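You operate a simulated robot arm through the tools that you are given. There is no shell and no other tool. Be economical: measure what you need, move in short steps, check, and stop when the job is done.

You are at the controls of a simulated robot arm. One attempt, no reset.

JOB
Turn the speed to 2, then raise the boom to about 275 cm.
Fine: use the joystick; green pendant switch on for the run and off after it; the speed knob goes back to 5 after the run.

It is judged by the outcome, as a careful person would: the job done as asked, and still so three seconds after it is handed in. It fails if anything else is knocked over, pushed out of place, dropped, spilled or broken.

ROBOT AND FRAMES
A 7-joint arm with a two-finger parallel gripper, fixed in place. Base frame: the origin is at the foot of the arm, x ahead of it, y to its left, z up. Lengths are in cm, angles in degrees, forces in N, time in s.
Its first joint turns from -132.0 to 132.0 degrees. Payload 3.91 kg.
Tool frame: the origin (TCP) lies between the finger pads and is the grasp point; the fingertips stand 3 cm ahead of it; z points along the fingers, y is the line along which they close. The gripper opens to 11 cm. The fingers are 2 cm wide and 1 cm thick; the gripper's body (4.8 by 11.2 cm) begins 5.5 cm behind the TCP.
Orientation is that of the tool frame in the base frame, as a unit quaternion [x, y, z, w]. With the fingers straight down and closing along the base's y, the tool's x points along the base's -x, its y along +y and its z along -z.

CONTROLS
- The arm moves only by the tool play_rows. Its argument "moves" is a list of rows, each a list of 7 numbers: the finger opening in cm, from 0 to 11, then the shift along the tool's x, y, z in cm, then the turn, a rotation vector about the tool's x, y, z in degrees. In form: [[grip, x, y, z, ax, ay, az], ...]. A call has 1 to 12 rows; each row is the pose to reach, as a shift and turn from the pose commanded when the call began, along the tool's axes at that moment. A row lasts 0.2 s, in which the tool goes at most 5 cm and 8.6 degrees; a call with a longer step from one row to the next is refused whole, and so is a gripper value outside its range. Where a pose cannot be reached the arm comes as near as it can. A force on the tool above 40 N (or 10 N above the force at the start of the call, whichever is more), or a blocked arm, ends the call early, and 0.2 s more pass. The fingers move at their own pace (about 10.8 cm/s each) and stop on an object; they squeeze with about 32 N. The grip force told is the motor's: it shows also when the fingers shut on nothing. Time passes only in rows, and 0.2 s behind the last, so rows that repeat a pose let the fingers close. It gives the time, the measured TCP pose, the force on the tool (base axes), the opening and the grip force at its end, in the units of the frame above (readings bear some noise), with the torque about the TCP (base axes, N m) and any sound that the robot's microphone picked up.
- Cameras (640 x 400 px; columns grow to the right, rows downward): "scene" is fixed at [21.83, -64.76, 171.42]; the picture's right is [0.93, -0.38, 0.00], its down [-0.18, -0.44, -0.88] and it looks along [0.33, 0.82, -0.47] (base axes); focal length 345 px, centre (320, 200). "wrist" rides on the gripper at [7.2, 1.7, -10.3] in the tool frame; the picture's right is [-0.23, 0.97, 0.00], its down [-0.76, -0.18, -0.62] and it looks along [-0.61, -0.14, 0.78] (tool axes); focal length 222 px, centre (320, 200).
- capture(camera): a new picture of that camera. It takes no simulated time.
- pixel_to_xyz(camera, pixels): for up to 12 pixels [column, row] of the newest picture of that camera ("zoom" is the newest enlarged one), the place [x, y, z] in the base frame of the surface seen there, good to about 0.2 cm. It takes no simulated time.
- close_up(camera, box): a new picture of the part [left, top, right, bottom] of that camera's present view, enlarged. It takes no simulated time.
- finish_job(): hands the job in; it is judged then, once.

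Work in short steps. Measure before you move; look again where a grasp or a placing could have gone wrong, and mend it. You have 80 turns and 38 pictures in all, those below and enlarged ones among them. Open the gripper and draw the arm clear of the work before you hand the job in, unless the task says otherwise; then end with one line.

The tools are called after "Call:" as name(argument=value, ...) on one line, values as JSON. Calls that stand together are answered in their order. play_rows: Moves the arm, as the interface text tells. Its arguments: {"type":"object","properties":{"moves":{"type":"array","items":{"type":"array","items":{"type":"number"}}}},"required":["moves"]} The other tools are called the same way: capture (camera) takes a picture; pixel_to_xyz (camera, pixels) gives the place of the surface under pixels of a picture; close_up (camera, box) takes an enlarged picture of a part of a camera's view; finish_job () hands the job in.

At the start:

```text
time: 0.0
tcp_pos: [42.55, 53.25, 137.84]
ee_rot: [0.0, 1.0, 0.001, 0.0]
ft_force: [-0.7, 0.3, -0.4]
moment: [-0.01, 0.01, 0.01]
grip_width: 10.98
grip_force: 0.0
```

scene: 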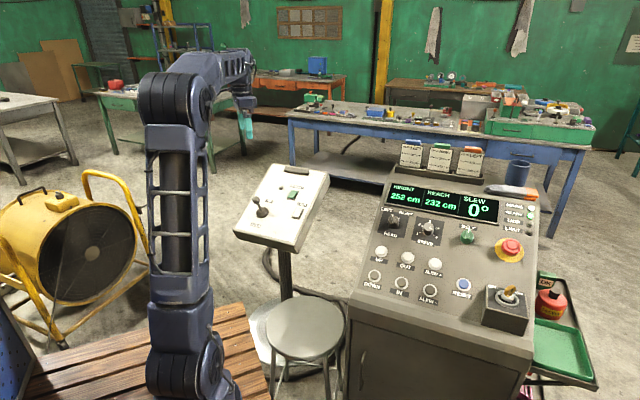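
wrist: 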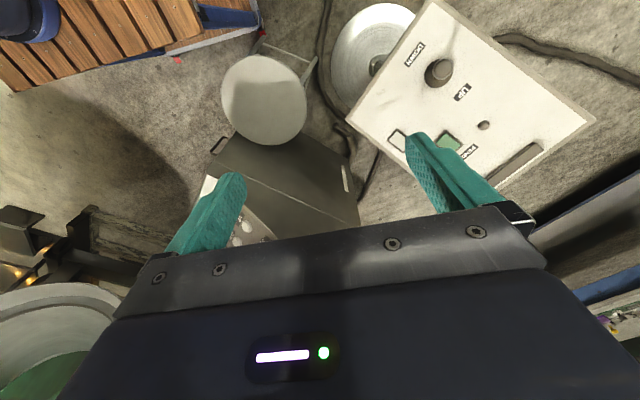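

The scene shows a console (right) with knobs and display, and a pendant panel (left, around px 285,205) with a joystick and green switch. I zoom in on both.

Call:
close_up(camera="scene", box=[350, 170, 550, 335])

Call:
close_up(camera="scene", box=[225, 155, 345, 255])

Call:
close_up(camera="scene", box=[380, 130, 540, 215])

```text
2.42 times, centred on (450, 252) of scene
```

zoom: 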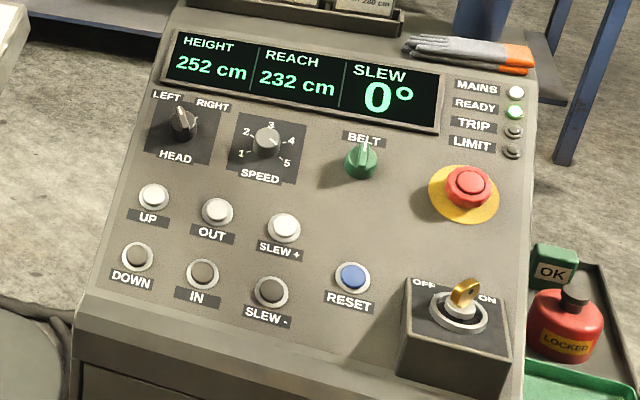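

```text
4.00 times, centred on (285, 205) of scene
```

zoom: 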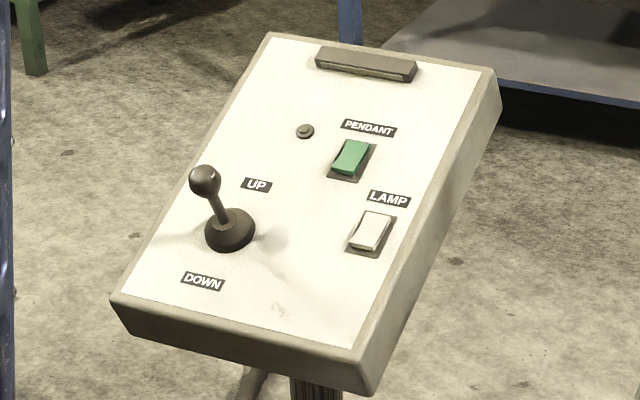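

```text
4.00 times, centred on (460, 172) of scene
```

zoom: 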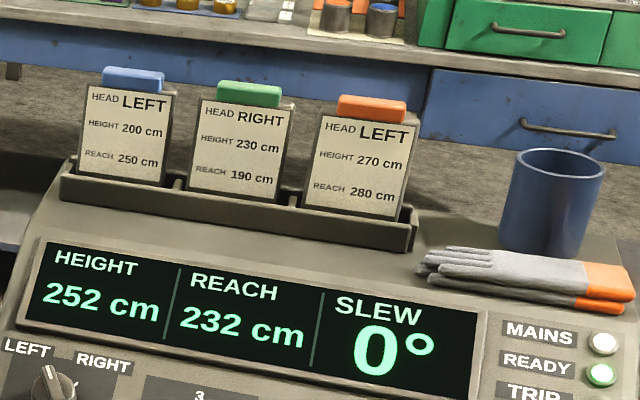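

The speed knob sits at about (429,228) in the scene. I zoom further to read its pointer and measure points on it.

Call:
close_up(camera="scene", box=[404, 205, 460, 240])

Call:
pixel_to_xyz(camera="scene", pixels=[[428, 227], [420, 243], [440, 244], [412, 240], [447, 228], [404, 222], [485, 250], [375, 253], [400, 285], [467, 233], [394, 219], [487, 200]])

Call:
pixel_to_xyz(camera="scene", pixels=[[263, 200], [267, 208], [268, 213], [291, 194], [294, 191], [289, 198], [301, 207], [277, 210], [258, 228], [285, 225], [270, 190], [310, 180]])

```text
11.43 times, centred on (432, 222) of scene
```

zoom: 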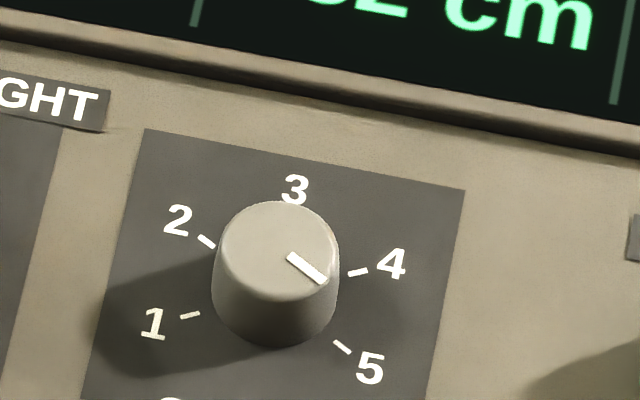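

```text
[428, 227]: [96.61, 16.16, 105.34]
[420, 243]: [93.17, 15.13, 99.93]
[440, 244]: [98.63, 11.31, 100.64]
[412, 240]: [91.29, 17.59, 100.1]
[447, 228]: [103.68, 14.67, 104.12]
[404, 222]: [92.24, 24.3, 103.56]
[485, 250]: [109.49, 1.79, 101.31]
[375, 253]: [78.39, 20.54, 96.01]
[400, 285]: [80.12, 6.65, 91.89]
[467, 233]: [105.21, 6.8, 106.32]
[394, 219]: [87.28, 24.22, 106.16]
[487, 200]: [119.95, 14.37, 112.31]
```

```text
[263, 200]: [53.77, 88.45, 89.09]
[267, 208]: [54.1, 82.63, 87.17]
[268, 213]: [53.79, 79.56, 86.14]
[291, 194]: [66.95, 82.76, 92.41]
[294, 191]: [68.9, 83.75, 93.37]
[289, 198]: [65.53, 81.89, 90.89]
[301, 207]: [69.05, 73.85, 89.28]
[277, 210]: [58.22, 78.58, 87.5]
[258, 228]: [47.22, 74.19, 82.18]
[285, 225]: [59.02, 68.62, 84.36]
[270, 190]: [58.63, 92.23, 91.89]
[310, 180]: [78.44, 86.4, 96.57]
```

Speed points at 5 now. I measure the joystick, switch and labels on the pendant at their correct pixels: ball (256,200), collar (262,212), green switch (293,194).

Call:
pixel_to_xyz(camera="scene", pixels=[[256, 200], [256, 198], [259, 206], [262, 212], [292, 197], [293, 194], [294, 191], [269, 201], [255, 225], [297, 212], [281, 188], [295, 172]])

Call:
close_up(camera="scene", box=[275, 180, 315, 205])

Call:
pixel_to_xyz(camera="scene", pixels=[[428, 228], [425, 226], [431, 228], [428, 224], [421, 232], [422, 226], [434, 229], [435, 235], [465, 236], [466, 230], [394, 218], [426, 205]])

```text
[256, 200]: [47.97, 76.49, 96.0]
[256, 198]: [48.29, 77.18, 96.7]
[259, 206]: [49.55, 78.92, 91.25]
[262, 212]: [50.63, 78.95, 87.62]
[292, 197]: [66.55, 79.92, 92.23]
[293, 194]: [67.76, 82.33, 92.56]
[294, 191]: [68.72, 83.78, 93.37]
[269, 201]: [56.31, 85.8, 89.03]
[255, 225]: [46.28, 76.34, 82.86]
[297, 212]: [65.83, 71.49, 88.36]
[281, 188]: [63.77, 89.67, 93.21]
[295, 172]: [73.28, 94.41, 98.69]
```

```text
16.00 times, centred on (295, 192) of scene
```

zoom: 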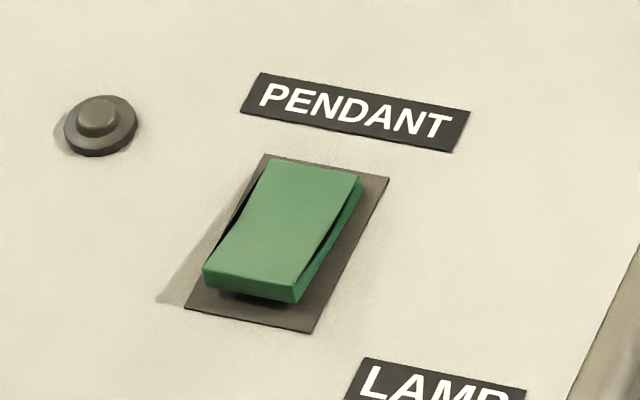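

```text
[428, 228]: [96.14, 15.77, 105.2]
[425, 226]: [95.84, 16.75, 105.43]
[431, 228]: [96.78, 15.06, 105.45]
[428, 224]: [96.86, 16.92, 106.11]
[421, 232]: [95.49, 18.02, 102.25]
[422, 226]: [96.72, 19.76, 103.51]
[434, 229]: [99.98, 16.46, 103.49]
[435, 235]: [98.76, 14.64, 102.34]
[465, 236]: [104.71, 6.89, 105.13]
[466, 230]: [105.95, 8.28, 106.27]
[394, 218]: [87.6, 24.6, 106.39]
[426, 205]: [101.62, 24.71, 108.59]
```

The knob is about 3.8 cm wide with its top near [96.6,16.2,105.5], and the panel normal is about (-0.36,-0.35,0.86). Ticks are 60° apart, so 5→2 is 180° counter-clockwise. I move high toward the console while twisting the tool 44° to line up with the panel.

Call:
play_rows(moves=[[11, -3.3, -2.9, 0, 0, 0, -3.7], [11, -6.7, -5.8, 0, 0, 0, -7.4], [11, -10, -8.7, 0, 0, 0, -11.1], [11, -13.3, -11.7, 0, 0, 0, -14.8], [11, -16.7, -14.6, 0, 0, 0, -18.5], [11, -20, -17.5, 0, 0, 0, -22.2], [11, -23.3, -20.4, 0, 0, 0, -25.8], [11, -26.7, -23.3, 0, 0, 0, -29.5], [11, -30, -26.2, 0, 0, 0, -33.2], [11, -33.3, -29.2, 0, 0, 0, -36.9], [11, -36.7, -32.1, 0, 0, 0, -40.6], [11, -40, -35, 0, 0, 0, -44.3]])

```text
time: 2.6
tcp_pos: [82.39, 18.15, 138.11]
ee_rot: [-0.377, 0.926, 0.0, 0.0]
ft_force: [-1.1, 0.2, 0.6]
moment: [-0.04, -0.07, -0.02]
grip_width: 11.01
grip_force: 0.1
```

Twist reached as computed. Next I tilt 30° to the panel normal and descend to 12 cm above the knob.

Call:
play_rows(moves=[[7, -0.5, -1.9, 3.7, 0, -5, 0], [7, -0.9, -3.8, 7.4, 0, -10.1, 0], [7, -1.4, -5.7, 11.1, 0, -15.1, 0], [7, -1.9, -7.5, 14.8, 0, -20.1, 0], [7, -2.3, -9.4, 18.5, 0, -25.2, 0], [7, -2.8, -11.3, 22.2, 0, -30.2, 0], [7, -2.8, -11.3, 22.2, 0, -30.2, 0]])

Call:
capture(camera="wrist")

```text
time: 4.2
tcp_pos: [92.42, 11.9, 115.69]
ee_rot: [-0.363, 0.894, 0.098, 0.242]
ft_force: [-0.9, 0.2, -0.1]
moment: [0.02, 0.0, 0.02]
grip_width: 6.98
grip_force: 0.1
```

```text
30 pictures are left
```

wrist: 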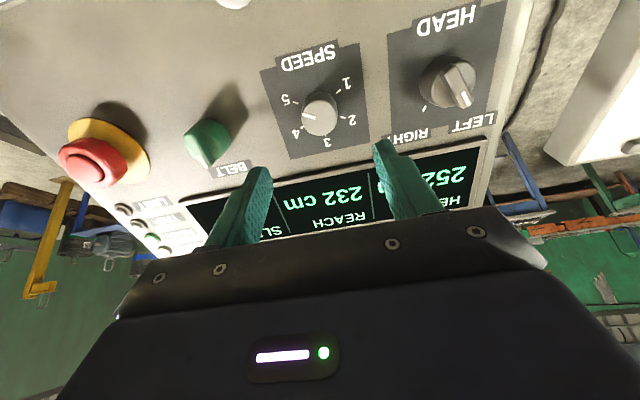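

The knob top shows at about (321,114). I measure points on it from the wrist camera.

Call:
pixel_to_xyz(camera="wrist", pixels=[[321, 112], [307, 112], [335, 112], [321, 100], [321, 122], [290, 102], [297, 132], [345, 91], [345, 120], [326, 135], [280, 80], [360, 80]])

Call:
close_up(camera="wrist", box=[264, 60, 376, 150])

```text
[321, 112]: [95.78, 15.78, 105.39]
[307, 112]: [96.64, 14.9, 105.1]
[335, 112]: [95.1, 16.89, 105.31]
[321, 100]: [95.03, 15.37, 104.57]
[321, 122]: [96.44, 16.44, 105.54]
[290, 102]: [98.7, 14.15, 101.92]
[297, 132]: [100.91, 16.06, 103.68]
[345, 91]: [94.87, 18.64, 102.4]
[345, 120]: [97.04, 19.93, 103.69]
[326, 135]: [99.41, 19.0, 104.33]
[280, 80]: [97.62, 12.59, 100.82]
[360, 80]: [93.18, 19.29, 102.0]
```

```text
4.44 times, centred on (320, 105) of wrist
```

zoom: 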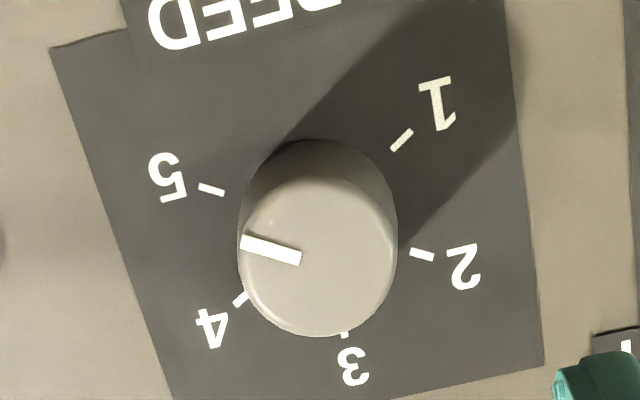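

Knob top centre ≈ [96.35,16.0,105.5]: shift x +0.2, y +0.2, and 11 cm down. I twist +45° (clockwise) and descend with fingers open around the knob.

Call:
play_rows(moves=[[6, 0.2, 0.2, 1, 0, 0, 7.5], [6, 0.2, 0.2, 2, 0, 0, 15], [6, 0.2, 0.2, 3, 0, 0, 22.5], [6, 0.2, 0.2, 4, 0, 0, 30], [6, 0.2, 0.2, 5, 0, 0, 37.5], [6, 0.2, 0.2, 6, 0, 0, 45], [6, 0.2, 0.2, 8, 0, 0, 45], [6, 0.2, 0.2, 9.5, 0, 0, 45], [6, 0.2, 0.2, 11, 0, 0, 45], [6, 0.2, 0.2, 11, 0, 0, 45]])

Call:
capture(camera="wrist")

```text
time: 6.4
tcp_pos: [96.2, 16.19, 106.16]
ee_rot: [0.006, 0.966, 0.183, 0.185]
ft_force: [0.7, 0.3, 0.5]
moment: [0.02, 0.01, 0.01]
grip_width: 6.0
grip_force: 0.1
```

```text
28 pictures are left
```

wrist: 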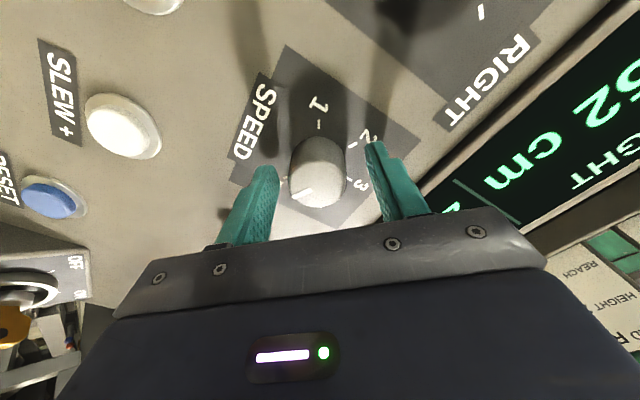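

The knob lies between the fingertips, around (318,175). I close the fingers on it.

Call:
play_rows(moves=[[2, 0, 0, 0, 0, 0, 0], [2, 0, 0, 0, 0, 0, 0], [2, 0, 0, 0, 0, 0, 0]])

```text
time: 7.2
tcp_pos: [96.1, 15.92, 106.13]
ee_rot: [0.007, 0.966, 0.182, 0.184]
ft_force: [-3.6, -17.8, -7.8]
moment: [-0.67, 0.14, -0.21]
grip_width: 3.7
grip_force: 44.8
```

Gripped (3.7 cm), with a side force of 18 N in -y showing about 0.3 cm off-centre. I shift the tool -0.3 along y, then turn 90° counter-clockwise.

Call:
play_rows(moves=[[2, 0, -0.3, 0, 0, 0, 0], [2, 0, -0.3, 0, 0, 0, -8.2], [2, 0, -0.3, 0, 0, 0, -16.4], [2, 0, -0.3, 0, 0, 0, -24.6], [2, 0, -0.3, 0, 0, 0, -32.8], [2, 0, -0.3, 0, 0, 0, -41], [2, 0, -0.3, 0, 0, 0, -49.2], [2, 0, -0.3, 0, 0, 0, -57.4], [2, 0, -0.3, 0, 0, 0, -65.6], [2, 0, -0.3, 0, 0, 0, -73.8], [2, 0, -0.3, 0, 0, 0, -82], [2, 0, -0.3, 0, 0, 0, -90]])

Call:
capture(camera="wrist")

```text
time: 9.9
tcp_pos: [96.37, 15.61, 106.03]
ee_rot: [-0.677, 0.687, -0.003, 0.262]
ft_force: [5.4, -1.0, -3.6]
moment: [-0.15, -0.26, -0.17]
grip_width: 3.67
grip_force: 45.0
stopped in row 12: the force on the tool passed its limit at 41 N (the readings are from after the stop); the commanded pose is now the measured one
```

```text
27 pictures are left
```

wrist: 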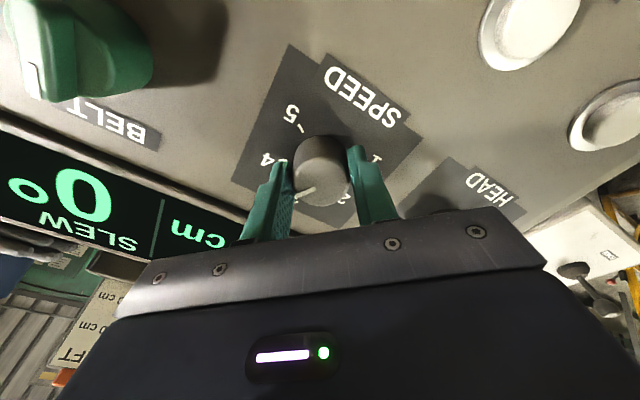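

The turn got to about 88° before the limit tripped, and the knob pointer now seems near 3. I open and look closely.

Call:
play_rows(moves=[[6, 0, 0, 0, 0, 0, 0], [6, 0, 0, 0, 0, 0, 0], [6, 0, 0, 0, 0, 0, 0]])

Call:
close_up(camera="wrist", box=[220, 60, 420, 220])

```text
time: 10.7
tcp_pos: [96.29, 15.71, 106.2]
ee_rot: [-0.678, 0.687, -0.003, 0.262]
ft_force: [-0.4, 0.2, 0.1]
moment: [0.05, 0.03, -0.04]
grip_width: 6.0
grip_force: 0.1
```

```text
2.50 times, centred on (320, 140) of wrist
```

zoom: 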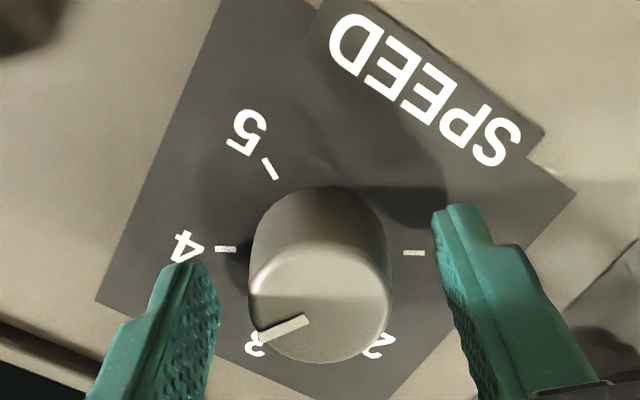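

The pointer is now midway between 4 and 3, i.e. 90° turned with no slip. I swing back +90° with the fingers open, then regrip.

Call:
play_rows(moves=[[6, -0.2, 0, 0, 0, 0, 8.2], [6, -0.2, 0, 0, 0, 0, 16.4], [6, -0.2, 0, 0, 0, 0, 24.6], [6, -0.2, 0, 0, 0, 0, 32.8], [6, -0.2, 0, 0, 0, 0, 41], [6, -0.2, 0, 0, 0, 0, 49.2], [6, -0.2, 0, 0, 0, 0, 57.4], [6, -0.2, 0, 0, 0, 0, 65.6], [6, -0.2, 0, 0, 0, 0, 73.8], [6, -0.2, 0, 0, 0, 0, 82], [6, -0.2, 0, 0, 0, 0, 90], [6, -0.2, 0, 0, 0, 0, 90]])

Call:
play_rows(moves=[[2, 0, 0, 0, 0, 0, 0], [2, 0, 0, 0, 0, 0, 0], [2, 0, 0, 0, 0, 0, 0]])

```text
time: 13.3
tcp_pos: [96.36, 15.83, 106.08]
ee_rot: [0.007, 0.965, 0.183, 0.187]
ft_force: [0.0, 0.0, -0.1]
moment: [0.03, 0.0, 0.01]
grip_width: 5.98
grip_force: 0.0
```

```text
time: 14.1
tcp_pos: [96.42, 15.8, 106.21]
ee_rot: [0.006, 0.965, 0.183, 0.188]
ft_force: [0.7, 1.7, 1.7]
moment: [0.12, 0.0, 0.06]
grip_width: 3.63
grip_force: 45.1
```

Well centred now (side force 2 N). I turn 90° more counter-clockwise.

Call:
play_rows(moves=[[2, 0, 0, 0, 0, 0, -8.2], [2, 0, 0, 0, 0, 0, -16.4], [2, 0, 0, 0, 0, 0, -24.6], [2, 0, 0, 0, 0, 0, -32.8], [2, 0, 0, 0, 0, 0, -41], [2, 0, 0, 0, 0, 0, -49.2], [2, 0, 0, 0, 0, 0, -57.4], [2, 0, 0, 0, 0, 0, -65.6], [2, 0, 0, 0, 0, 0, -73.8], [2, 0, 0, 0, 0, 0, -82], [2, 0, 0, 0, 0, 0, -90], [2, 0, 0, 0, 0, 0, -90]])

Call:
play_rows(moves=[[6, 0, 0, 0, 0, 0, 0], [6, 0, 0, 0, 0, 0, 0], [6, 0, 0, -3, 0, 0, 0], [6, 0, 0, -6, 0, 0, 0], [6, 0, 0, -9, 0, 0, 0]])

Call:
close_up(camera="wrist", box=[240, 60, 400, 160])

```text
time: 16.7
tcp_pos: [96.37, 15.77, 106.12]
ee_rot: [-0.678, 0.686, -0.004, 0.263]
ft_force: [15.7, -4.3, 12.5]
moment: [0.28, -0.57, -0.13]
grip_width: 3.63
grip_force: 44.7
```

```text
time: 17.9
tcp_pos: [92.84, 12.57, 113.95]
ee_rot: [-0.678, 0.687, -0.002, 0.261]
ft_force: [0.2, -0.3, -0.4]
moment: [0.01, -0.01, 0.01]
grip_width: 5.99
grip_force: 0.1
```

```text
4.00 times, centred on (320, 110) of wrist
```

zoom: 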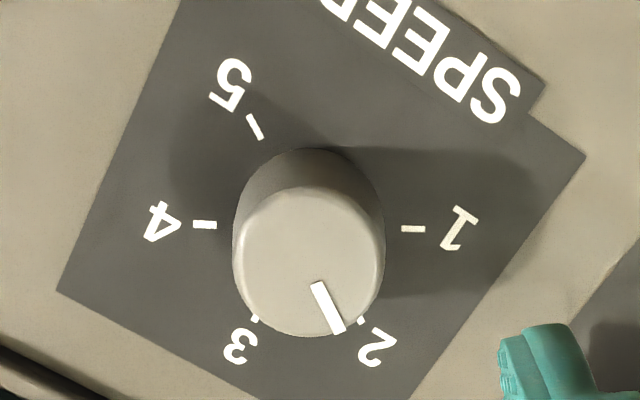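

The pointer is parallel to the 5–2 tick line and points at 2. Speed is set, so I now rise and head toward the pendant, untwisting 45°.

Call:
play_rows(moves=[[6, -3.58, 1.46, -1.18, 0, 0, 5], [6, -7.16, 2.91, -2.36, 0, 0, 10], [6, -10.73, 4.37, -3.53, 0, 0, 15], [6, -14.31, 5.82, -4.71, 0, 0, 20], [4, -17.89, 7.28, -5.89, 0, 0, 25], [2, -21.47, 8.73, -7.07, 0, 0, 30], [0, -25.04, 10.19, -8.24, 0, 0, 35], [0, -28.62, 11.64, -9.42, 0, 0, 40], [0, -32.2, 13.1, -10.6, 0, 0, 45], [0, -32.2, 13.1, -10.6, 0, 0, 45]])

Call:
pixel_to_xyz(camera="scene", pixels=[[290.5, 196.5], [291.5, 196], [291, 195], [289, 195], [293.5, 190.5]])

```text
time: 20.1
tcp_pos: [75.3, 40.19, 130.15]
ee_rot: [-0.363, 0.894, 0.097, 0.244]
ft_force: [-0.2, -0.7, -0.1]
moment: [0.01, -0.04, 0.01]
grip_width: 0.0
grip_force: 32.0
```

```text
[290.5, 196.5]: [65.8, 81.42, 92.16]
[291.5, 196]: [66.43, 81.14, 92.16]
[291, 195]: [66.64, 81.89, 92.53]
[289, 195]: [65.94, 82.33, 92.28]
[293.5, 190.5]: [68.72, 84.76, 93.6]
```

Rocker's raised lower end is at about [66.0,81.2,92.2]. I move to a hover above it.

Call:
play_rows(moves=[[0, -0.2, 3.25, 2.65, 0, 0.4, 0], [0, -0.4, 6.5, 5.3, 0, 0.8, 0], [0, -0.6, 9.8, 7.9, 0, 1.2, 0], [0, -0.9, 13, 10.6, 0, 1.6, 0], [0, -1.1, 16.3, 13.2, 0, 2, 0], [0, -1.3, 19.5, 15.9, 0, 2.4, 0], [0, -1.5, 22.8, 18.5, 0, 2.8, 0], [0, -1.7, 26, 21.2, 0, 3.2, 0], [0, -1.9, 29.3, 23.8, 0, 3.6, 0], [0, -2.2, 32.5, 26.5, 0, 4, 0], [0, -2.37, 35.8, 29.1, 0, 4, 0], [0, -2.37, 35.8, 29.1, 0, 4, 0]])

Call:
capture(camera="wrist")

```text
time: 22.7
tcp_pos: [62.3, 77.55, 105.84]
ee_rot: [-0.367, 0.902, 0.084, 0.212]
ft_force: [0.3, -0.2, -0.6]
moment: [-0.01, 0.02, -0.02]
grip_width: 0.01
grip_force: 32.3
```

```text
24 pictures are left
```

wrist: 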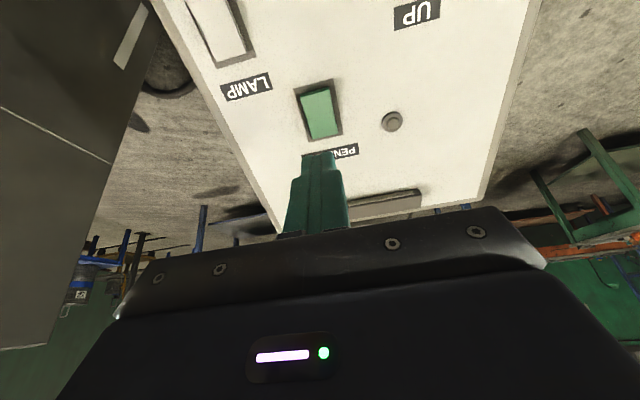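

The green rocker is at (318,112); its raised end faces the top of the picture. I measure it.

Call:
pixel_to_xyz(camera="wrist", pixels=[[315, 94], [316, 98], [318, 112], [324, 132], [305, 95], [326, 93], [300, 88], [340, 140], [391, 121], [350, 80]])

Call:
close_up(camera="wrist", box=[260, 70, 420, 170])

```text
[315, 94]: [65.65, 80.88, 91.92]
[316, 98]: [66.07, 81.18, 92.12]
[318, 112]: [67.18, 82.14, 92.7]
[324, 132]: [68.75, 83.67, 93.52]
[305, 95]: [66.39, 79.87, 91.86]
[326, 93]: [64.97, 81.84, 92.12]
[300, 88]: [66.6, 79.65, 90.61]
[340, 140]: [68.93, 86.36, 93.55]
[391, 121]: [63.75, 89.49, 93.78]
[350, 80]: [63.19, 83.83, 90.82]
```

```text
4.00 times, centred on (340, 120) of wrist
```

zoom: 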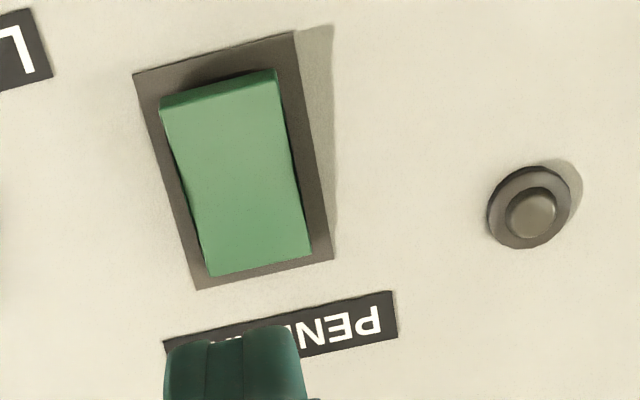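

Press point is ≈[65.8,81.0,92.0], which is a shift of x +1.7, y +0.1 with tip contact at z ≈ 11.6. I approach and press in small steps.

Call:
play_rows(moves=[[0, 1.2, 0.1, 4, 0, 0, 0], [0, 1.7, 0.1, 8, 0, 0, 0], [0, 1.7, 0.1, 10.5, 0, 0, 0], [0, 1.7, 0.1, 11.2, 0, 0, 0], [0, 1.7, 0.1, 11.7, 0, 0, 0], [0, 1.7, 0.1, 12.1, 0, 0, 0], [0, 1.7, 0.1, 12.5, 0, 0, 0]])

Call:
close_up(camera="scene", box=[245, 170, 325, 220])

```text
time: 24.3
tcp_pos: [65.28, 80.12, 94.32]
ee_rot: [-0.365, 0.902, 0.085, 0.215]
ft_force: [-6.4, -21.3, 28.8]
moment: [-0.04, -0.35, 0.03]
grip_width: 0.01
grip_force: 31.7
```

```text
8.00 times, centred on (285, 195) of scene
```

zoom: 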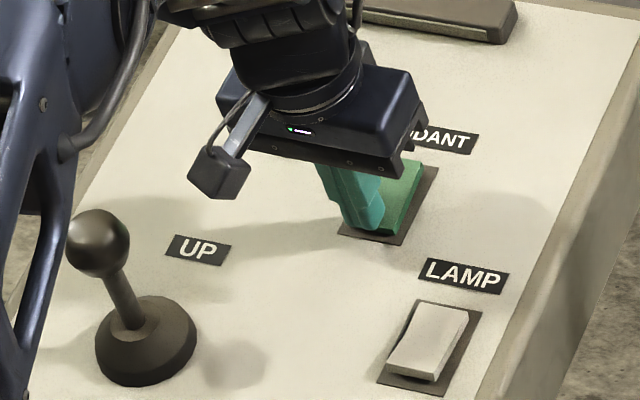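

Contact force reads 36 N after pressing in about 0.5 cm. I back off and check the rocker and its lamp.

Call:
play_rows(moves=[[0, 0, 0, -3, 0, 0, 0], [0, 0, 0, -6, 0, 0, 0], [0, 0, 0, -9, 0, 0, 0]])

Call:
close_up(camera="wrist", box=[260, 70, 420, 170])

```text
time: 25.1
tcp_pos: [62.21, 77.53, 101.96]
ee_rot: [-0.367, 0.902, 0.085, 0.212]
ft_force: [0.1, -0.2, -0.2]
moment: [0.0, -0.03, -0.02]
grip_width: 0.01
grip_force: 32.4
```

```text
4.00 times, centred on (340, 120) of wrist
```

zoom: 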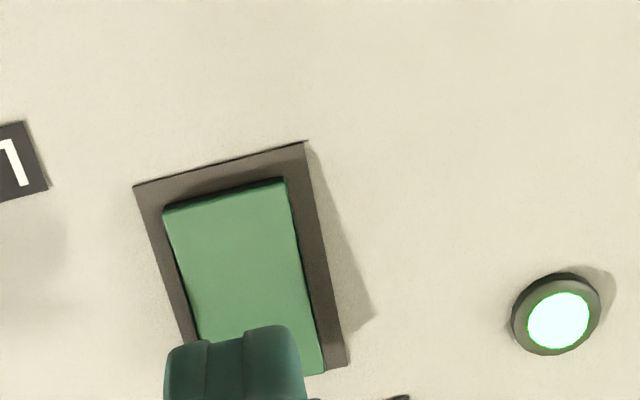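

The pendant lamp is lit, so the switch is on. I move to a hover above the joystick ball, around [48.6,78,95], with fingers open.

Call:
play_rows(moves=[[0, 1.4, 1.2, -3, 0, 0, 0], [2, 4.7, 4, -5, 0, 0, 0], [5, 8, 6.9, -6.5, 0, 0, 0], [6.5, 11.4, 9.8, -7, 0, 0, 0], [6.5, 11.4, 9.8, -7, 0, 0, 0]])

Call:
capture(camera="wrist")

Call:
close_up(camera="scene", box=[385, 175, 515, 225])

```text
time: 26.3
tcp_pos: [46.27, 75.08, 103.76]
ee_rot: [-0.367, 0.902, 0.084, 0.213]
ft_force: [0.5, -0.7, 0.8]
moment: [0.0, 0.01, 0.04]
grip_width: 6.52
grip_force: 0.1
```

```text
20 pictures are left
```

wrist: 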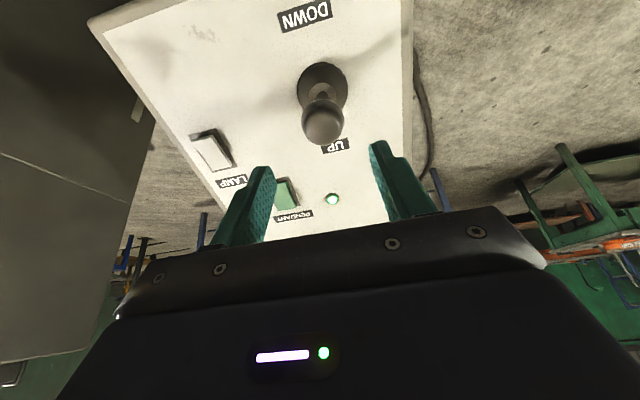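

```text
4.92 times, centred on (450, 200) of scene
```

zoom: 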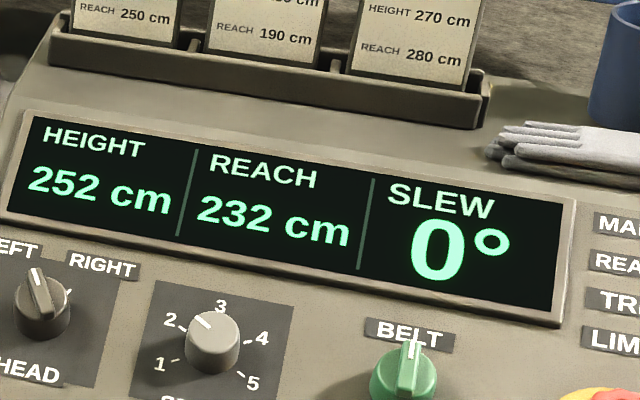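

The speed reads 2 and the height 252. The ball is at (323,122) in the wrist view, and I measure it.

Call:
pixel_to_xyz(camera="wrist", pixels=[[323, 122], [308, 122], [339, 122], [323, 138], [323, 110], [320, 80], [305, 85], [340, 85]])

```text
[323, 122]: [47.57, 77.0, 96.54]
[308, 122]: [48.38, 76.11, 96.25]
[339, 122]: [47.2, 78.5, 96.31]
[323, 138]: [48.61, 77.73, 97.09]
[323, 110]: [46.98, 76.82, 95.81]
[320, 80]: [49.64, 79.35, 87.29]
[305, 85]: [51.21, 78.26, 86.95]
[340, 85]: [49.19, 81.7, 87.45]
```

Ball centre ≈ [48.6,77.8,95.3]: shift x +0.55, y +0.35, z +9.2. I descend around it and look.

Call:
play_rows(moves=[[6.5, 0.55, 0.35, 2.5, 0, 0, 0], [6.5, 0.55, 0.35, 5, 0, 0, 0], [6.5, 0.55, 0.35, 7.5, 0, 0, 0], [6.5, 0.55, 0.35, 9.2, 0, 0, 0], [6.5, 0.55, 0.35, 9.2, 0, 0, 0]])

Call:
capture(camera="wrist")

```text
time: 27.5
tcp_pos: [48.36, 77.87, 94.63]
ee_rot: [-0.366, 0.902, 0.084, 0.212]
ft_force: [0.1, 0.1, -1.1]
moment: [0.0, 0.03, -0.03]
grip_width: 6.52
grip_force: 0.1
```

```text
18 pictures are left
```

wrist: 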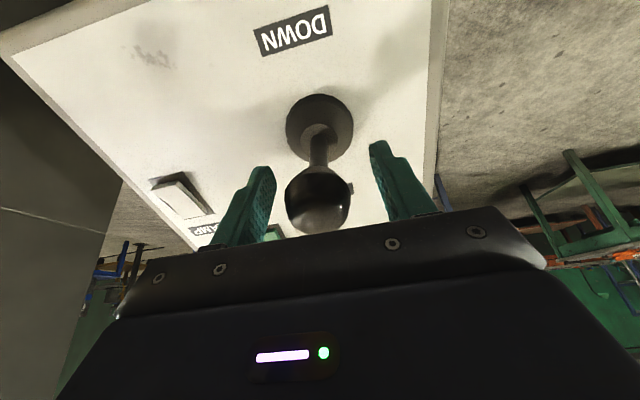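

The ball sits between the fingers at (318,200). I close on it.

Call:
play_rows(moves=[[3, 0, 0, -0.3, 0, 0, 0], [3, 0, 0, -0.3, 0, 0, 0], [3, 0, 0, -0.3, 0, 0, 0]])

Call:
close_up(camera="scene", box=[385, 175, 515, 225])

```text
time: 28.3
tcp_pos: [48.19, 77.66, 94.76]
ee_rot: [-0.366, 0.902, 0.084, 0.211]
ft_force: [4.0, -12.4, -0.2]
moment: [-0.33, 1.02, 0.15]
grip_width: 3.73
grip_force: 32.0
```

```text
4.92 times, centred on (450, 200) of scene
```

zoom: 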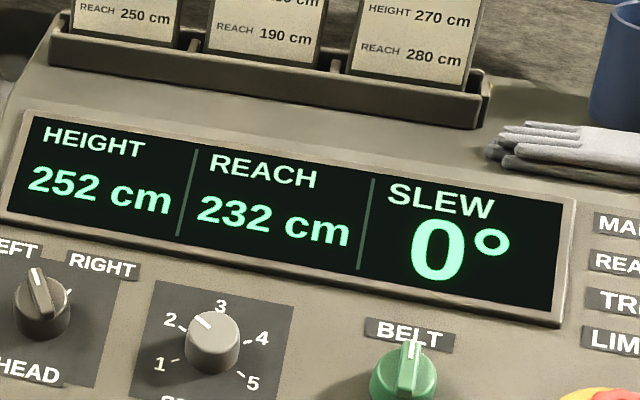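

Gripped and the display is still 252. I make a short test push toward UP (tool -x) and return to neutral, noting the rate.

Call:
play_rows(moves=[[3, -1.2, 0, 0, 0, 0, 0], [3, -2.4, 0, 0.2, 0, 0, 0], [3, -2.4, 0, 0.2, 0, 0, 0], [3, -2.4, 0, 0.2, 0, 0, 0], [3, -1.2, 0, 0, 0, 0, 0], [3, 0, 0, 0, 0, 0, 0]])

Call:
close_up(camera="scene", box=[385, 175, 515, 225])

```text
time: 29.7
tcp_pos: [48.11, 77.86, 95.42]
ee_rot: [-0.367, 0.901, 0.087, 0.213]
ft_force: [-2.8, 9.6, 13.0]
moment: [1.02, -0.35, 0.11]
grip_width: 3.77
grip_force: 31.9
```

```text
4.92 times, centred on (450, 200) of scene
```

zoom: 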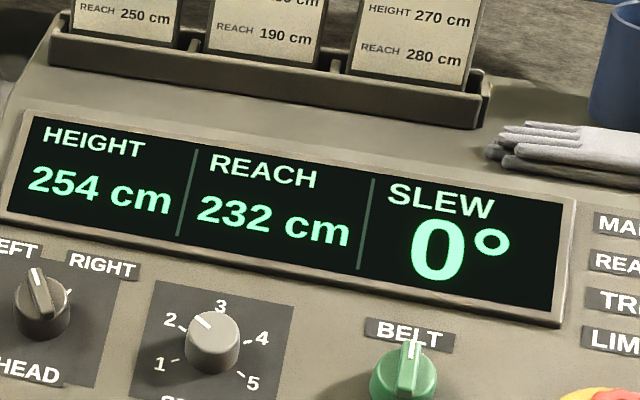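

Height went 252→254. I push longer (about 2 s), returning to neutral at the end of the call.

Call:
play_rows(moves=[[3, -1.2, 0, 0, 0, 0, 0], [3, -2.4, 0, 0.2, 0, 0, 0], [3, -2.4, 0, 0.2, 0, 0, 0], [3, -2.4, 0, 0.2, 0, 0, 0], [3, -2.4, 0, 0.2, 0, 0, 0], [3, -2.4, 0, 0.2, 0, 0, 0], [3, -2.4, 0, 0.2, 0, 0, 0], [3, -2.4, 0, 0.2, 0, 0, 0], [3, -2.4, 0, 0.2, 0, 0, 0], [3, -2.4, 0, 0.2, 0, 0, 0], [3, -1.2, 0, 0, 0, 0, 0], [3, 0, 0, 0, 0, 0, 0]])

Call:
close_up(camera="scene", box=[385, 175, 515, 225])

```text
time: 32.3
tcp_pos: [48.5, 77.77, 95.49]
ee_rot: [-0.365, 0.902, 0.086, 0.214]
ft_force: [7.8, -2.1, 17.4]
moment: [0.95, -0.34, 0.04]
grip_width: 3.76
grip_force: 31.8
```

```text
4.92 times, centred on (450, 200) of scene
```

zoom: 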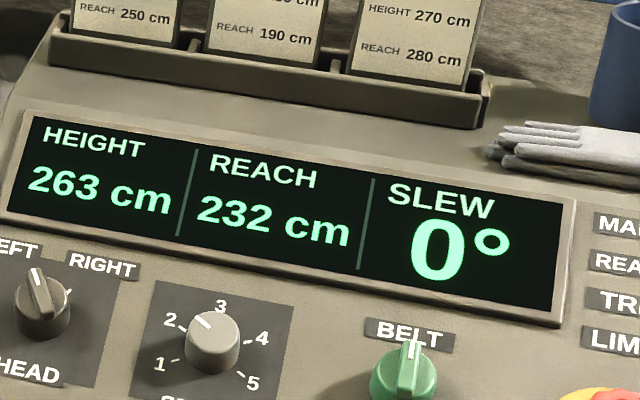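

263 cm now. Another identical push should give about 272.

Call:
play_rows(moves=[[3, -1.2, 0, 0, 0, 0, 0], [3, -2.4, 0, 0.2, 0, 0, 0], [3, -2.4, 0, 0.2, 0, 0, 0], [3, -2.4, 0, 0.2, 0, 0, 0], [3, -2.4, 0, 0.2, 0, 0, 0], [3, -2.4, 0, 0.2, 0, 0, 0], [3, -2.4, 0, 0.2, 0, 0, 0], [3, -2.4, 0, 0.2, 0, 0, 0], [3, -2.4, 0, 0.2, 0, 0, 0], [3, -2.4, 0, 0.2, 0, 0, 0], [3, -1.2, 0, 0, 0, 0, 0], [3, 0, 0, 0, 0, 0, 0]])

Call:
close_up(camera="scene", box=[385, 175, 515, 225])

```text
time: 34.9
tcp_pos: [48.28, 77.76, 95.34]
ee_rot: [-0.366, 0.901, 0.087, 0.215]
ft_force: [-1.9, -0.7, 25.0]
moment: [0.82, -0.1, 0.04]
grip_width: 3.78
grip_force: 31.9
```

```text
4.92 times, centred on (450, 200) of scene
```

zoom: 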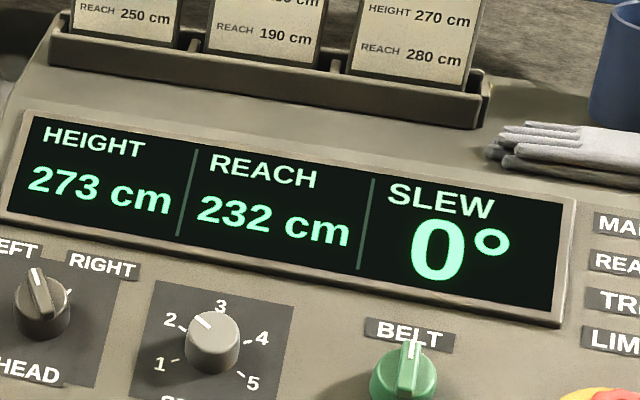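

273 cm now. The initial short push gave +2, so I repeat it.

Call:
play_rows(moves=[[3, -1.2, 0, 0, 0, 0, 0], [3, -2.4, 0, 0.2, 0, 0, 0], [3, -2.4, 0, 0.2, 0, 0, 0], [3, -2.4, 0, 0.2, 0, 0, 0], [3, -1.2, 0, 0, 0, 0, 0], [3, 0, 0, 0, 0, 0, 0]])

Call:
close_up(camera="scene", box=[385, 175, 515, 225])

```text
time: 36.3
tcp_pos: [48.27, 77.86, 95.28]
ee_rot: [-0.365, 0.902, 0.086, 0.214]
ft_force: [5.5, 4.6, 11.2]
moment: [1.08, -0.23, -0.03]
grip_width: 3.79
grip_force: 32.1
```

```text
4.92 times, centred on (450, 200) of scene
```

zoom: 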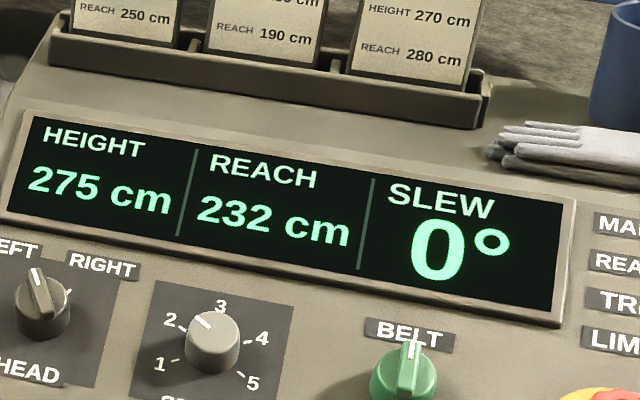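

275 cm. I release the ball and withdraw along the normal.

Call:
play_rows(moves=[[6.5, 0, 0, 0, 0, 0, 0], [6.5, 0, 0, 0, 0, 0, 0], [6.5, 0, 0, -3, 0, 0, 0], [6.5, 0, 0, -6, 0, 0, 0], [6.5, 0, 0, -9.5, 0, 0, 0]])

Call:
capture(camera="scene")

```text
time: 37.5
tcp_pos: [45.02, 74.64, 103.49]
ee_rot: [-0.366, 0.902, 0.085, 0.213]
ft_force: [-0.1, 0.0, -0.2]
moment: [0.02, 0.0, 0.02]
grip_width: 6.51
grip_force: 0.1
```

```text
12 pictures are left
```

scene: 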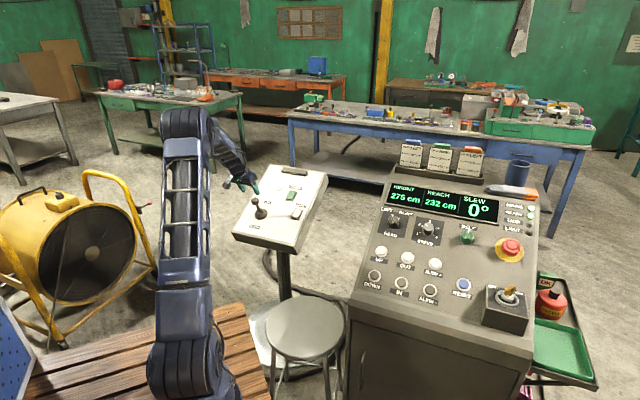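

The joystick stands at neutral. I move over to the green rocker's upper end, closing the fingers.

Call:
play_rows(moves=[[6.5, -3.6, -2.3, 0, 0, 0, 0], [5, -7.2, -4.6, 1, 0, 0, 0], [3, -10.5, -6.6, 3.5, 0, 0, 0], [1, -13.5, -8.5, 6.5, 0, 0, 0], [0, -16.1, -10.1, 9.5, 0, 0, 0], [0, -16.1, -10.1, 9.9, 0, 0, 0]])

Call:
close_up(camera="scene", box=[265, 175, 313, 205])

```text
time: 38.9
tcp_pos: [65.65, 80.74, 101.6]
ee_rot: [-0.367, 0.902, 0.085, 0.212]
ft_force: [-0.5, 0.6, -0.4]
moment: [-0.02, -0.01, -0.01]
grip_width: 0.0
grip_force: 32.0
```

```text
13.33 times, centred on (289, 190) of scene
```

zoom: 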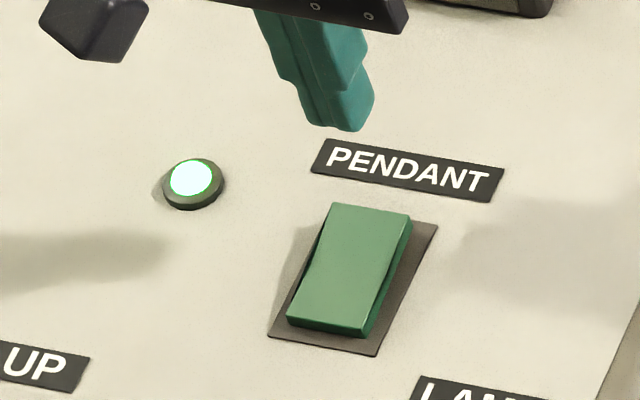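

Call:
pixel_to_xyz(camera="zoom", pixels=[[368, 212], [364, 225], [358, 245], [345, 275], [330, 315]])

```text
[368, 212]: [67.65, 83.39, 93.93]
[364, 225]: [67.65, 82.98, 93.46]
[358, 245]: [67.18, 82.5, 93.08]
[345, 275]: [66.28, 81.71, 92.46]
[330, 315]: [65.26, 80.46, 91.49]
```

The raised upper end is at about [67.9,83.4,93.8], with contact expected at z ≈ 5.6. I press it in small steps.

Call:
play_rows(moves=[[0, 0.2, 0.25, 2.5, 0, 0, 0], [0, 0.2, 0.25, 4.6, 0, 0, 0], [0, 0.2, 0.25, 5.3, 0, 0, 0], [0, 0.2, 0.25, 5.8, 0, 0, 0], [0, 0.2, 0.25, 6.2, 0, 0, 0], [0, 0.2, 0.25, 6.5, 0, 0, 0]])

Call:
play_rows(moves=[[0, 0, 0, -3, 0, 0, 0], [0, 0, 0, -6, 0, 0, 0], [0, 0, 0, -10, 0, 0, 0]])

Call:
close_up(camera="scene", box=[265, 175, 313, 205])

```text
time: 40.2
tcp_pos: [67.25, 82.82, 96.59]
ee_rot: [-0.367, 0.901, 0.087, 0.214]
ft_force: [-3.3, -5.6, 11.3]
moment: [-0.18, 0.11, 0.05]
grip_width: 0.0
grip_force: 32.5
stopped in row 6: the force on the tool passed its limit at 45 N (the readings are from after the stop); the commanded pose is now the measured one
```

```text
time: 41.0
tcp_pos: [64.37, 79.83, 105.26]
ee_rot: [-0.366, 0.902, 0.085, 0.213]
ft_force: [-0.2, -0.5, -1.1]
moment: [-0.01, -0.03, 0.0]
grip_width: 0.0
grip_force: 32.0
```

```text
13.33 times, centred on (289, 190) of scene
```

zoom: 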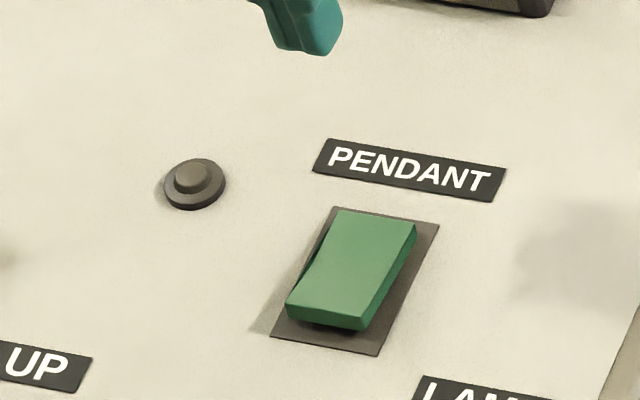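

Lamp dark, rocker off. I return toward the console by the reverse path.

Call:
play_rows(moves=[[0, 0.6, -3.2, -2.9, 0, -0.4, 0], [0, 1.2, -6.5, -5.7, 0, -0.7, 0], [0, 1.8, -9.8, -8.5, 0, -1.1, 0], [0, 2.5, -13.1, -11.3, 0, -1.5, 0], [0, 3.1, -16.4, -14.1, 0, -1.8, 0], [1, 3.7, -19.7, -16.9, 0, -2.2, 0], [2, 4.3, -23, -19.7, 0, -2.6, 0], [3, 4.9, -26.3, -22.5, 0, -2.9, 0], [4, 5.5, -29.5, -25.3, 0, -3.3, 0], [5, 6.2, -32.8, -28.1, 0, -3.7, 0], [6, 6.78, -36.1, -30.95, 0, -4, 0], [6, 6.78, -36.1, -30.95, 0, -4, 0]])

```text
time: 43.6
tcp_pos: [75.18, 40.11, 130.39]
ee_rot: [-0.363, 0.894, 0.098, 0.245]
ft_force: [-0.4, -0.2, -0.2]
moment: [-0.01, 0.02, -0.01]
grip_width: 6.01
grip_force: 0.0
```

Next leg: to a hover 9 cm above the knob with the tool twisted -45°.

Call:
play_rows(moves=[[6, 1.5, -3.6, 1.2, 0, 0, -5], [6, 3.1, -7.2, 2.5, 0, 0, -10], [6, 4.6, -10.7, 3.7, 0, 0, -15], [6, 6.1, -14.3, 4.9, 0, 0, -20], [6, 7.7, -17.9, 6.1, 0, 0, -25], [6, 9.2, -21.5, 7.4, 0, 0, -30], [6, 10.7, -25, 8.6, 0, 0, -35], [6, 12.3, -28.6, 9.8, 0, 0, -40], [6, 13.8, -32.2, 11.05, 0, 0, -45], [6, 13.8, -32.2, 11.05, 0, 0, -45]])

```text
time: 45.8
tcp_pos: [93.0, 12.56, 113.51]
ee_rot: [-0.679, 0.685, -0.002, 0.264]
ft_force: [-0.5, -0.4, -0.2]
moment: [-0.01, 0.01, -0.01]
grip_width: 5.99
grip_force: 0.1
```

I descend onto the knob (z +8.75, x -0.15, y -0.2) and close.

Call:
play_rows(moves=[[6, -0.15, -0.2, 3, 0, 0, 0], [6, -0.15, -0.2, 6, 0, 0, 0], [6, -0.15, -0.2, 8.75, 0, 0, 0], [6, -0.15, -0.2, 8.75, 0, 0, 0], [2, -0.15, -0.2, 8.75, 0, 0, 0], [2, -0.15, -0.2, 8.75, 0, 0, 0], [2, -0.15, -0.2, 8.75, 0, 0, 0]])

```text
time: 47.4
tcp_pos: [96.46, 16.0, 106.34]
ee_rot: [-0.677, 0.687, -0.003, 0.264]
ft_force: [16.5, 3.5, -2.1]
moment: [0.2, -0.49, -0.08]
grip_width: 3.62
grip_force: 45.4
```

Gripped (3.62), with a 16 N side force in +x. I ease -0.2 along tool y and turn 90° clockwise.

Call:
play_rows(moves=[[2, 0, -0.2, 0, 0, 0, 0], [2, 0, -0.2, 0, 0, 0, 8.2], [2, 0, -0.2, 0, 0, 0, 16.4], [2, 0, -0.2, 0, 0, 0, 24.6], [2, 0, -0.2, 0, 0, 0, 32.8], [2, 0, -0.2, 0, 0, 0, 41], [2, 0, -0.2, 0, 0, 0, 49.2], [2, 0, -0.2, 0, 0, 0, 57.4], [2, 0, -0.2, 0, 0, 0, 65.6], [2, 0, -0.2, 0, 0, 0, 73.8], [2, 0, -0.2, 0, 0, 0, 82], [2, 0, -0.2, 0, 0, 0, 90]])

Call:
play_rows(moves=[[6, 0, 0, 0, 0, 0, 0], [6, 0, 0, 0, 0, 0, 0], [6, 0, 0, 0, 0, 0, 0]])

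```text
time: 50.0
tcp_pos: [96.5, 15.85, 106.08]
ee_rot: [0.007, 0.965, 0.184, 0.188]
ft_force: [13.0, 15.3, 14.2]
moment: [0.45, -0.03, 0.15]
grip_width: 3.65
grip_force: 45.2
```

```text
time: 50.8
tcp_pos: [96.43, 15.62, 106.18]
ee_rot: [0.007, 0.965, 0.185, 0.188]
ft_force: [-0.1, 1.0, 0.4]
moment: [-0.01, 0.01, 0.01]
grip_width: 6.01
grip_force: 0.0
```

First half turned. I swing back -90° with open fingers, correct +0.2 along y, and regrip.

Call:
play_rows(moves=[[6, 0, 0.2, 0, 0, 0, -8.2], [6, 0, 0.2, 0, 0, 0, -16.4], [6, 0, 0.2, 0, 0, 0, -24.6], [6, 0, 0.2, 0, 0, 0, -32.8], [6, 0, 0.2, 0, 0, 0, -41], [6, 0, 0.2, 0, 0, 0, -49.2], [6, 0, 0.2, 0, 0, 0, -57.4], [6, 0, 0.2, 0, 0, 0, -65.6], [6, 0, 0.2, 0, 0, 0, -73.8], [6, 0, 0.2, 0, 0, 0, -82], [6, 0, 0.2, 0, 0, 0, -90], [6, 0, 0.2, 0, 0, 0, -90]])

Call:
close_up(camera="wrist", box=[220, 60, 420, 220])

Call:
play_rows(moves=[[2, 0, 0, 0, 0, 0, 0], [2, 0, 0, 0, 0, 0, 0], [2, 0, 0, 0, 0, 0, 0]])

```text
time: 53.4
tcp_pos: [96.41, 15.93, 106.18]
ee_rot: [-0.678, 0.686, -0.003, 0.264]
ft_force: [-0.5, -0.2, 0.4]
moment: [-0.03, 0.02, 0.01]
grip_width: 5.98
grip_force: 0.1
```

```text
2.50 times, centred on (320, 140) of wrist
```

zoom: 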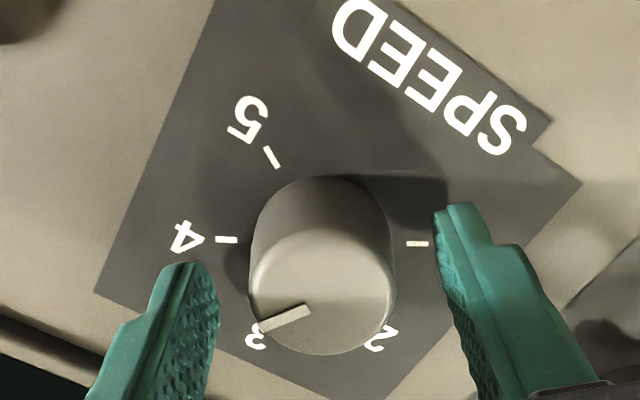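

```text
time: 54.2
tcp_pos: [96.42, 16.0, 106.27]
ee_rot: [-0.678, 0.687, -0.002, 0.263]
ft_force: [-13.0, -1.6, -4.1]
moment: [-0.19, 0.49, 0.11]
grip_width: 3.63
grip_force: 44.4
```

The pointer is midway between 3 and 4 as expected, and the knob is gripped. I turn the last 90° clockwise.

Call:
play_rows(moves=[[2, 0, 0.1, 0, 0, 0, 0], [2, 0, 0.1, 0, 0, 0, 8.2], [2, 0, 0.1, 0, 0, 0, 16.4], [2, 0, 0.1, 0, 0, 0, 24.6], [2, 0, 0.1, 0, 0, 0, 32.8], [2, 0, 0.1, 0, 0, 0, 41], [2, 0, 0.1, 0, 0, 0, 49.2], [2, 0, 0.1, 0, 0, 0, 57.4], [2, 0, 0.1, 0, 0, 0, 65.6], [2, 0, 0.1, 0, 0, 0, 73.8], [2, 0, 0.1, 0, 0, 0, 82], [2, 0, 0.1, 0, 0, 0, 90]])

Call:
play_rows(moves=[[6, 0, 0, 0, 0, 0, 0], [6, 0, 0, 0, 0, 0, 0], [6, 0, 0, -3, 0, 0, 0], [6, 0, 0, -6, 0, 0, 0], [6, 0, 0, -9, 0, 0, 0]])

Call:
close_up(camera="wrist", box=[240, 60, 400, 160])

```text
time: 56.8
tcp_pos: [96.28, 15.75, 106.18]
ee_rot: [0.006, 0.965, 0.185, 0.188]
ft_force: [13.1, -8.5, 11.1]
moment: [-0.39, -0.59, 0.69]
grip_width: 3.65
grip_force: 45.0
```

```text
time: 58.0
tcp_pos: [93.35, 12.75, 113.98]
ee_rot: [0.006, 0.965, 0.184, 0.187]
ft_force: [0.4, 0.0, -0.2]
moment: [0.01, 0.04, -0.05]
grip_width: 6.0
grip_force: 0.0
```

```text
4.00 times, centred on (320, 110) of wrist
```

zoom: 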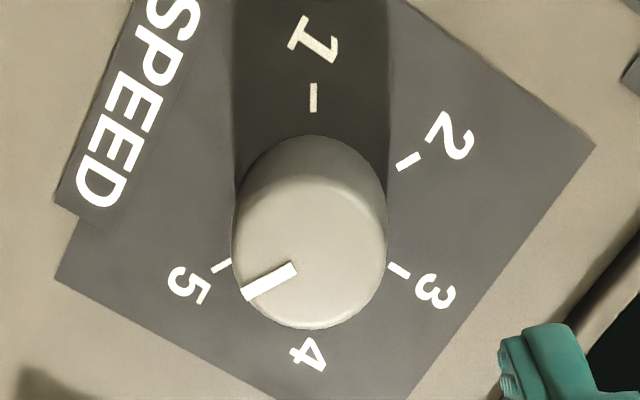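

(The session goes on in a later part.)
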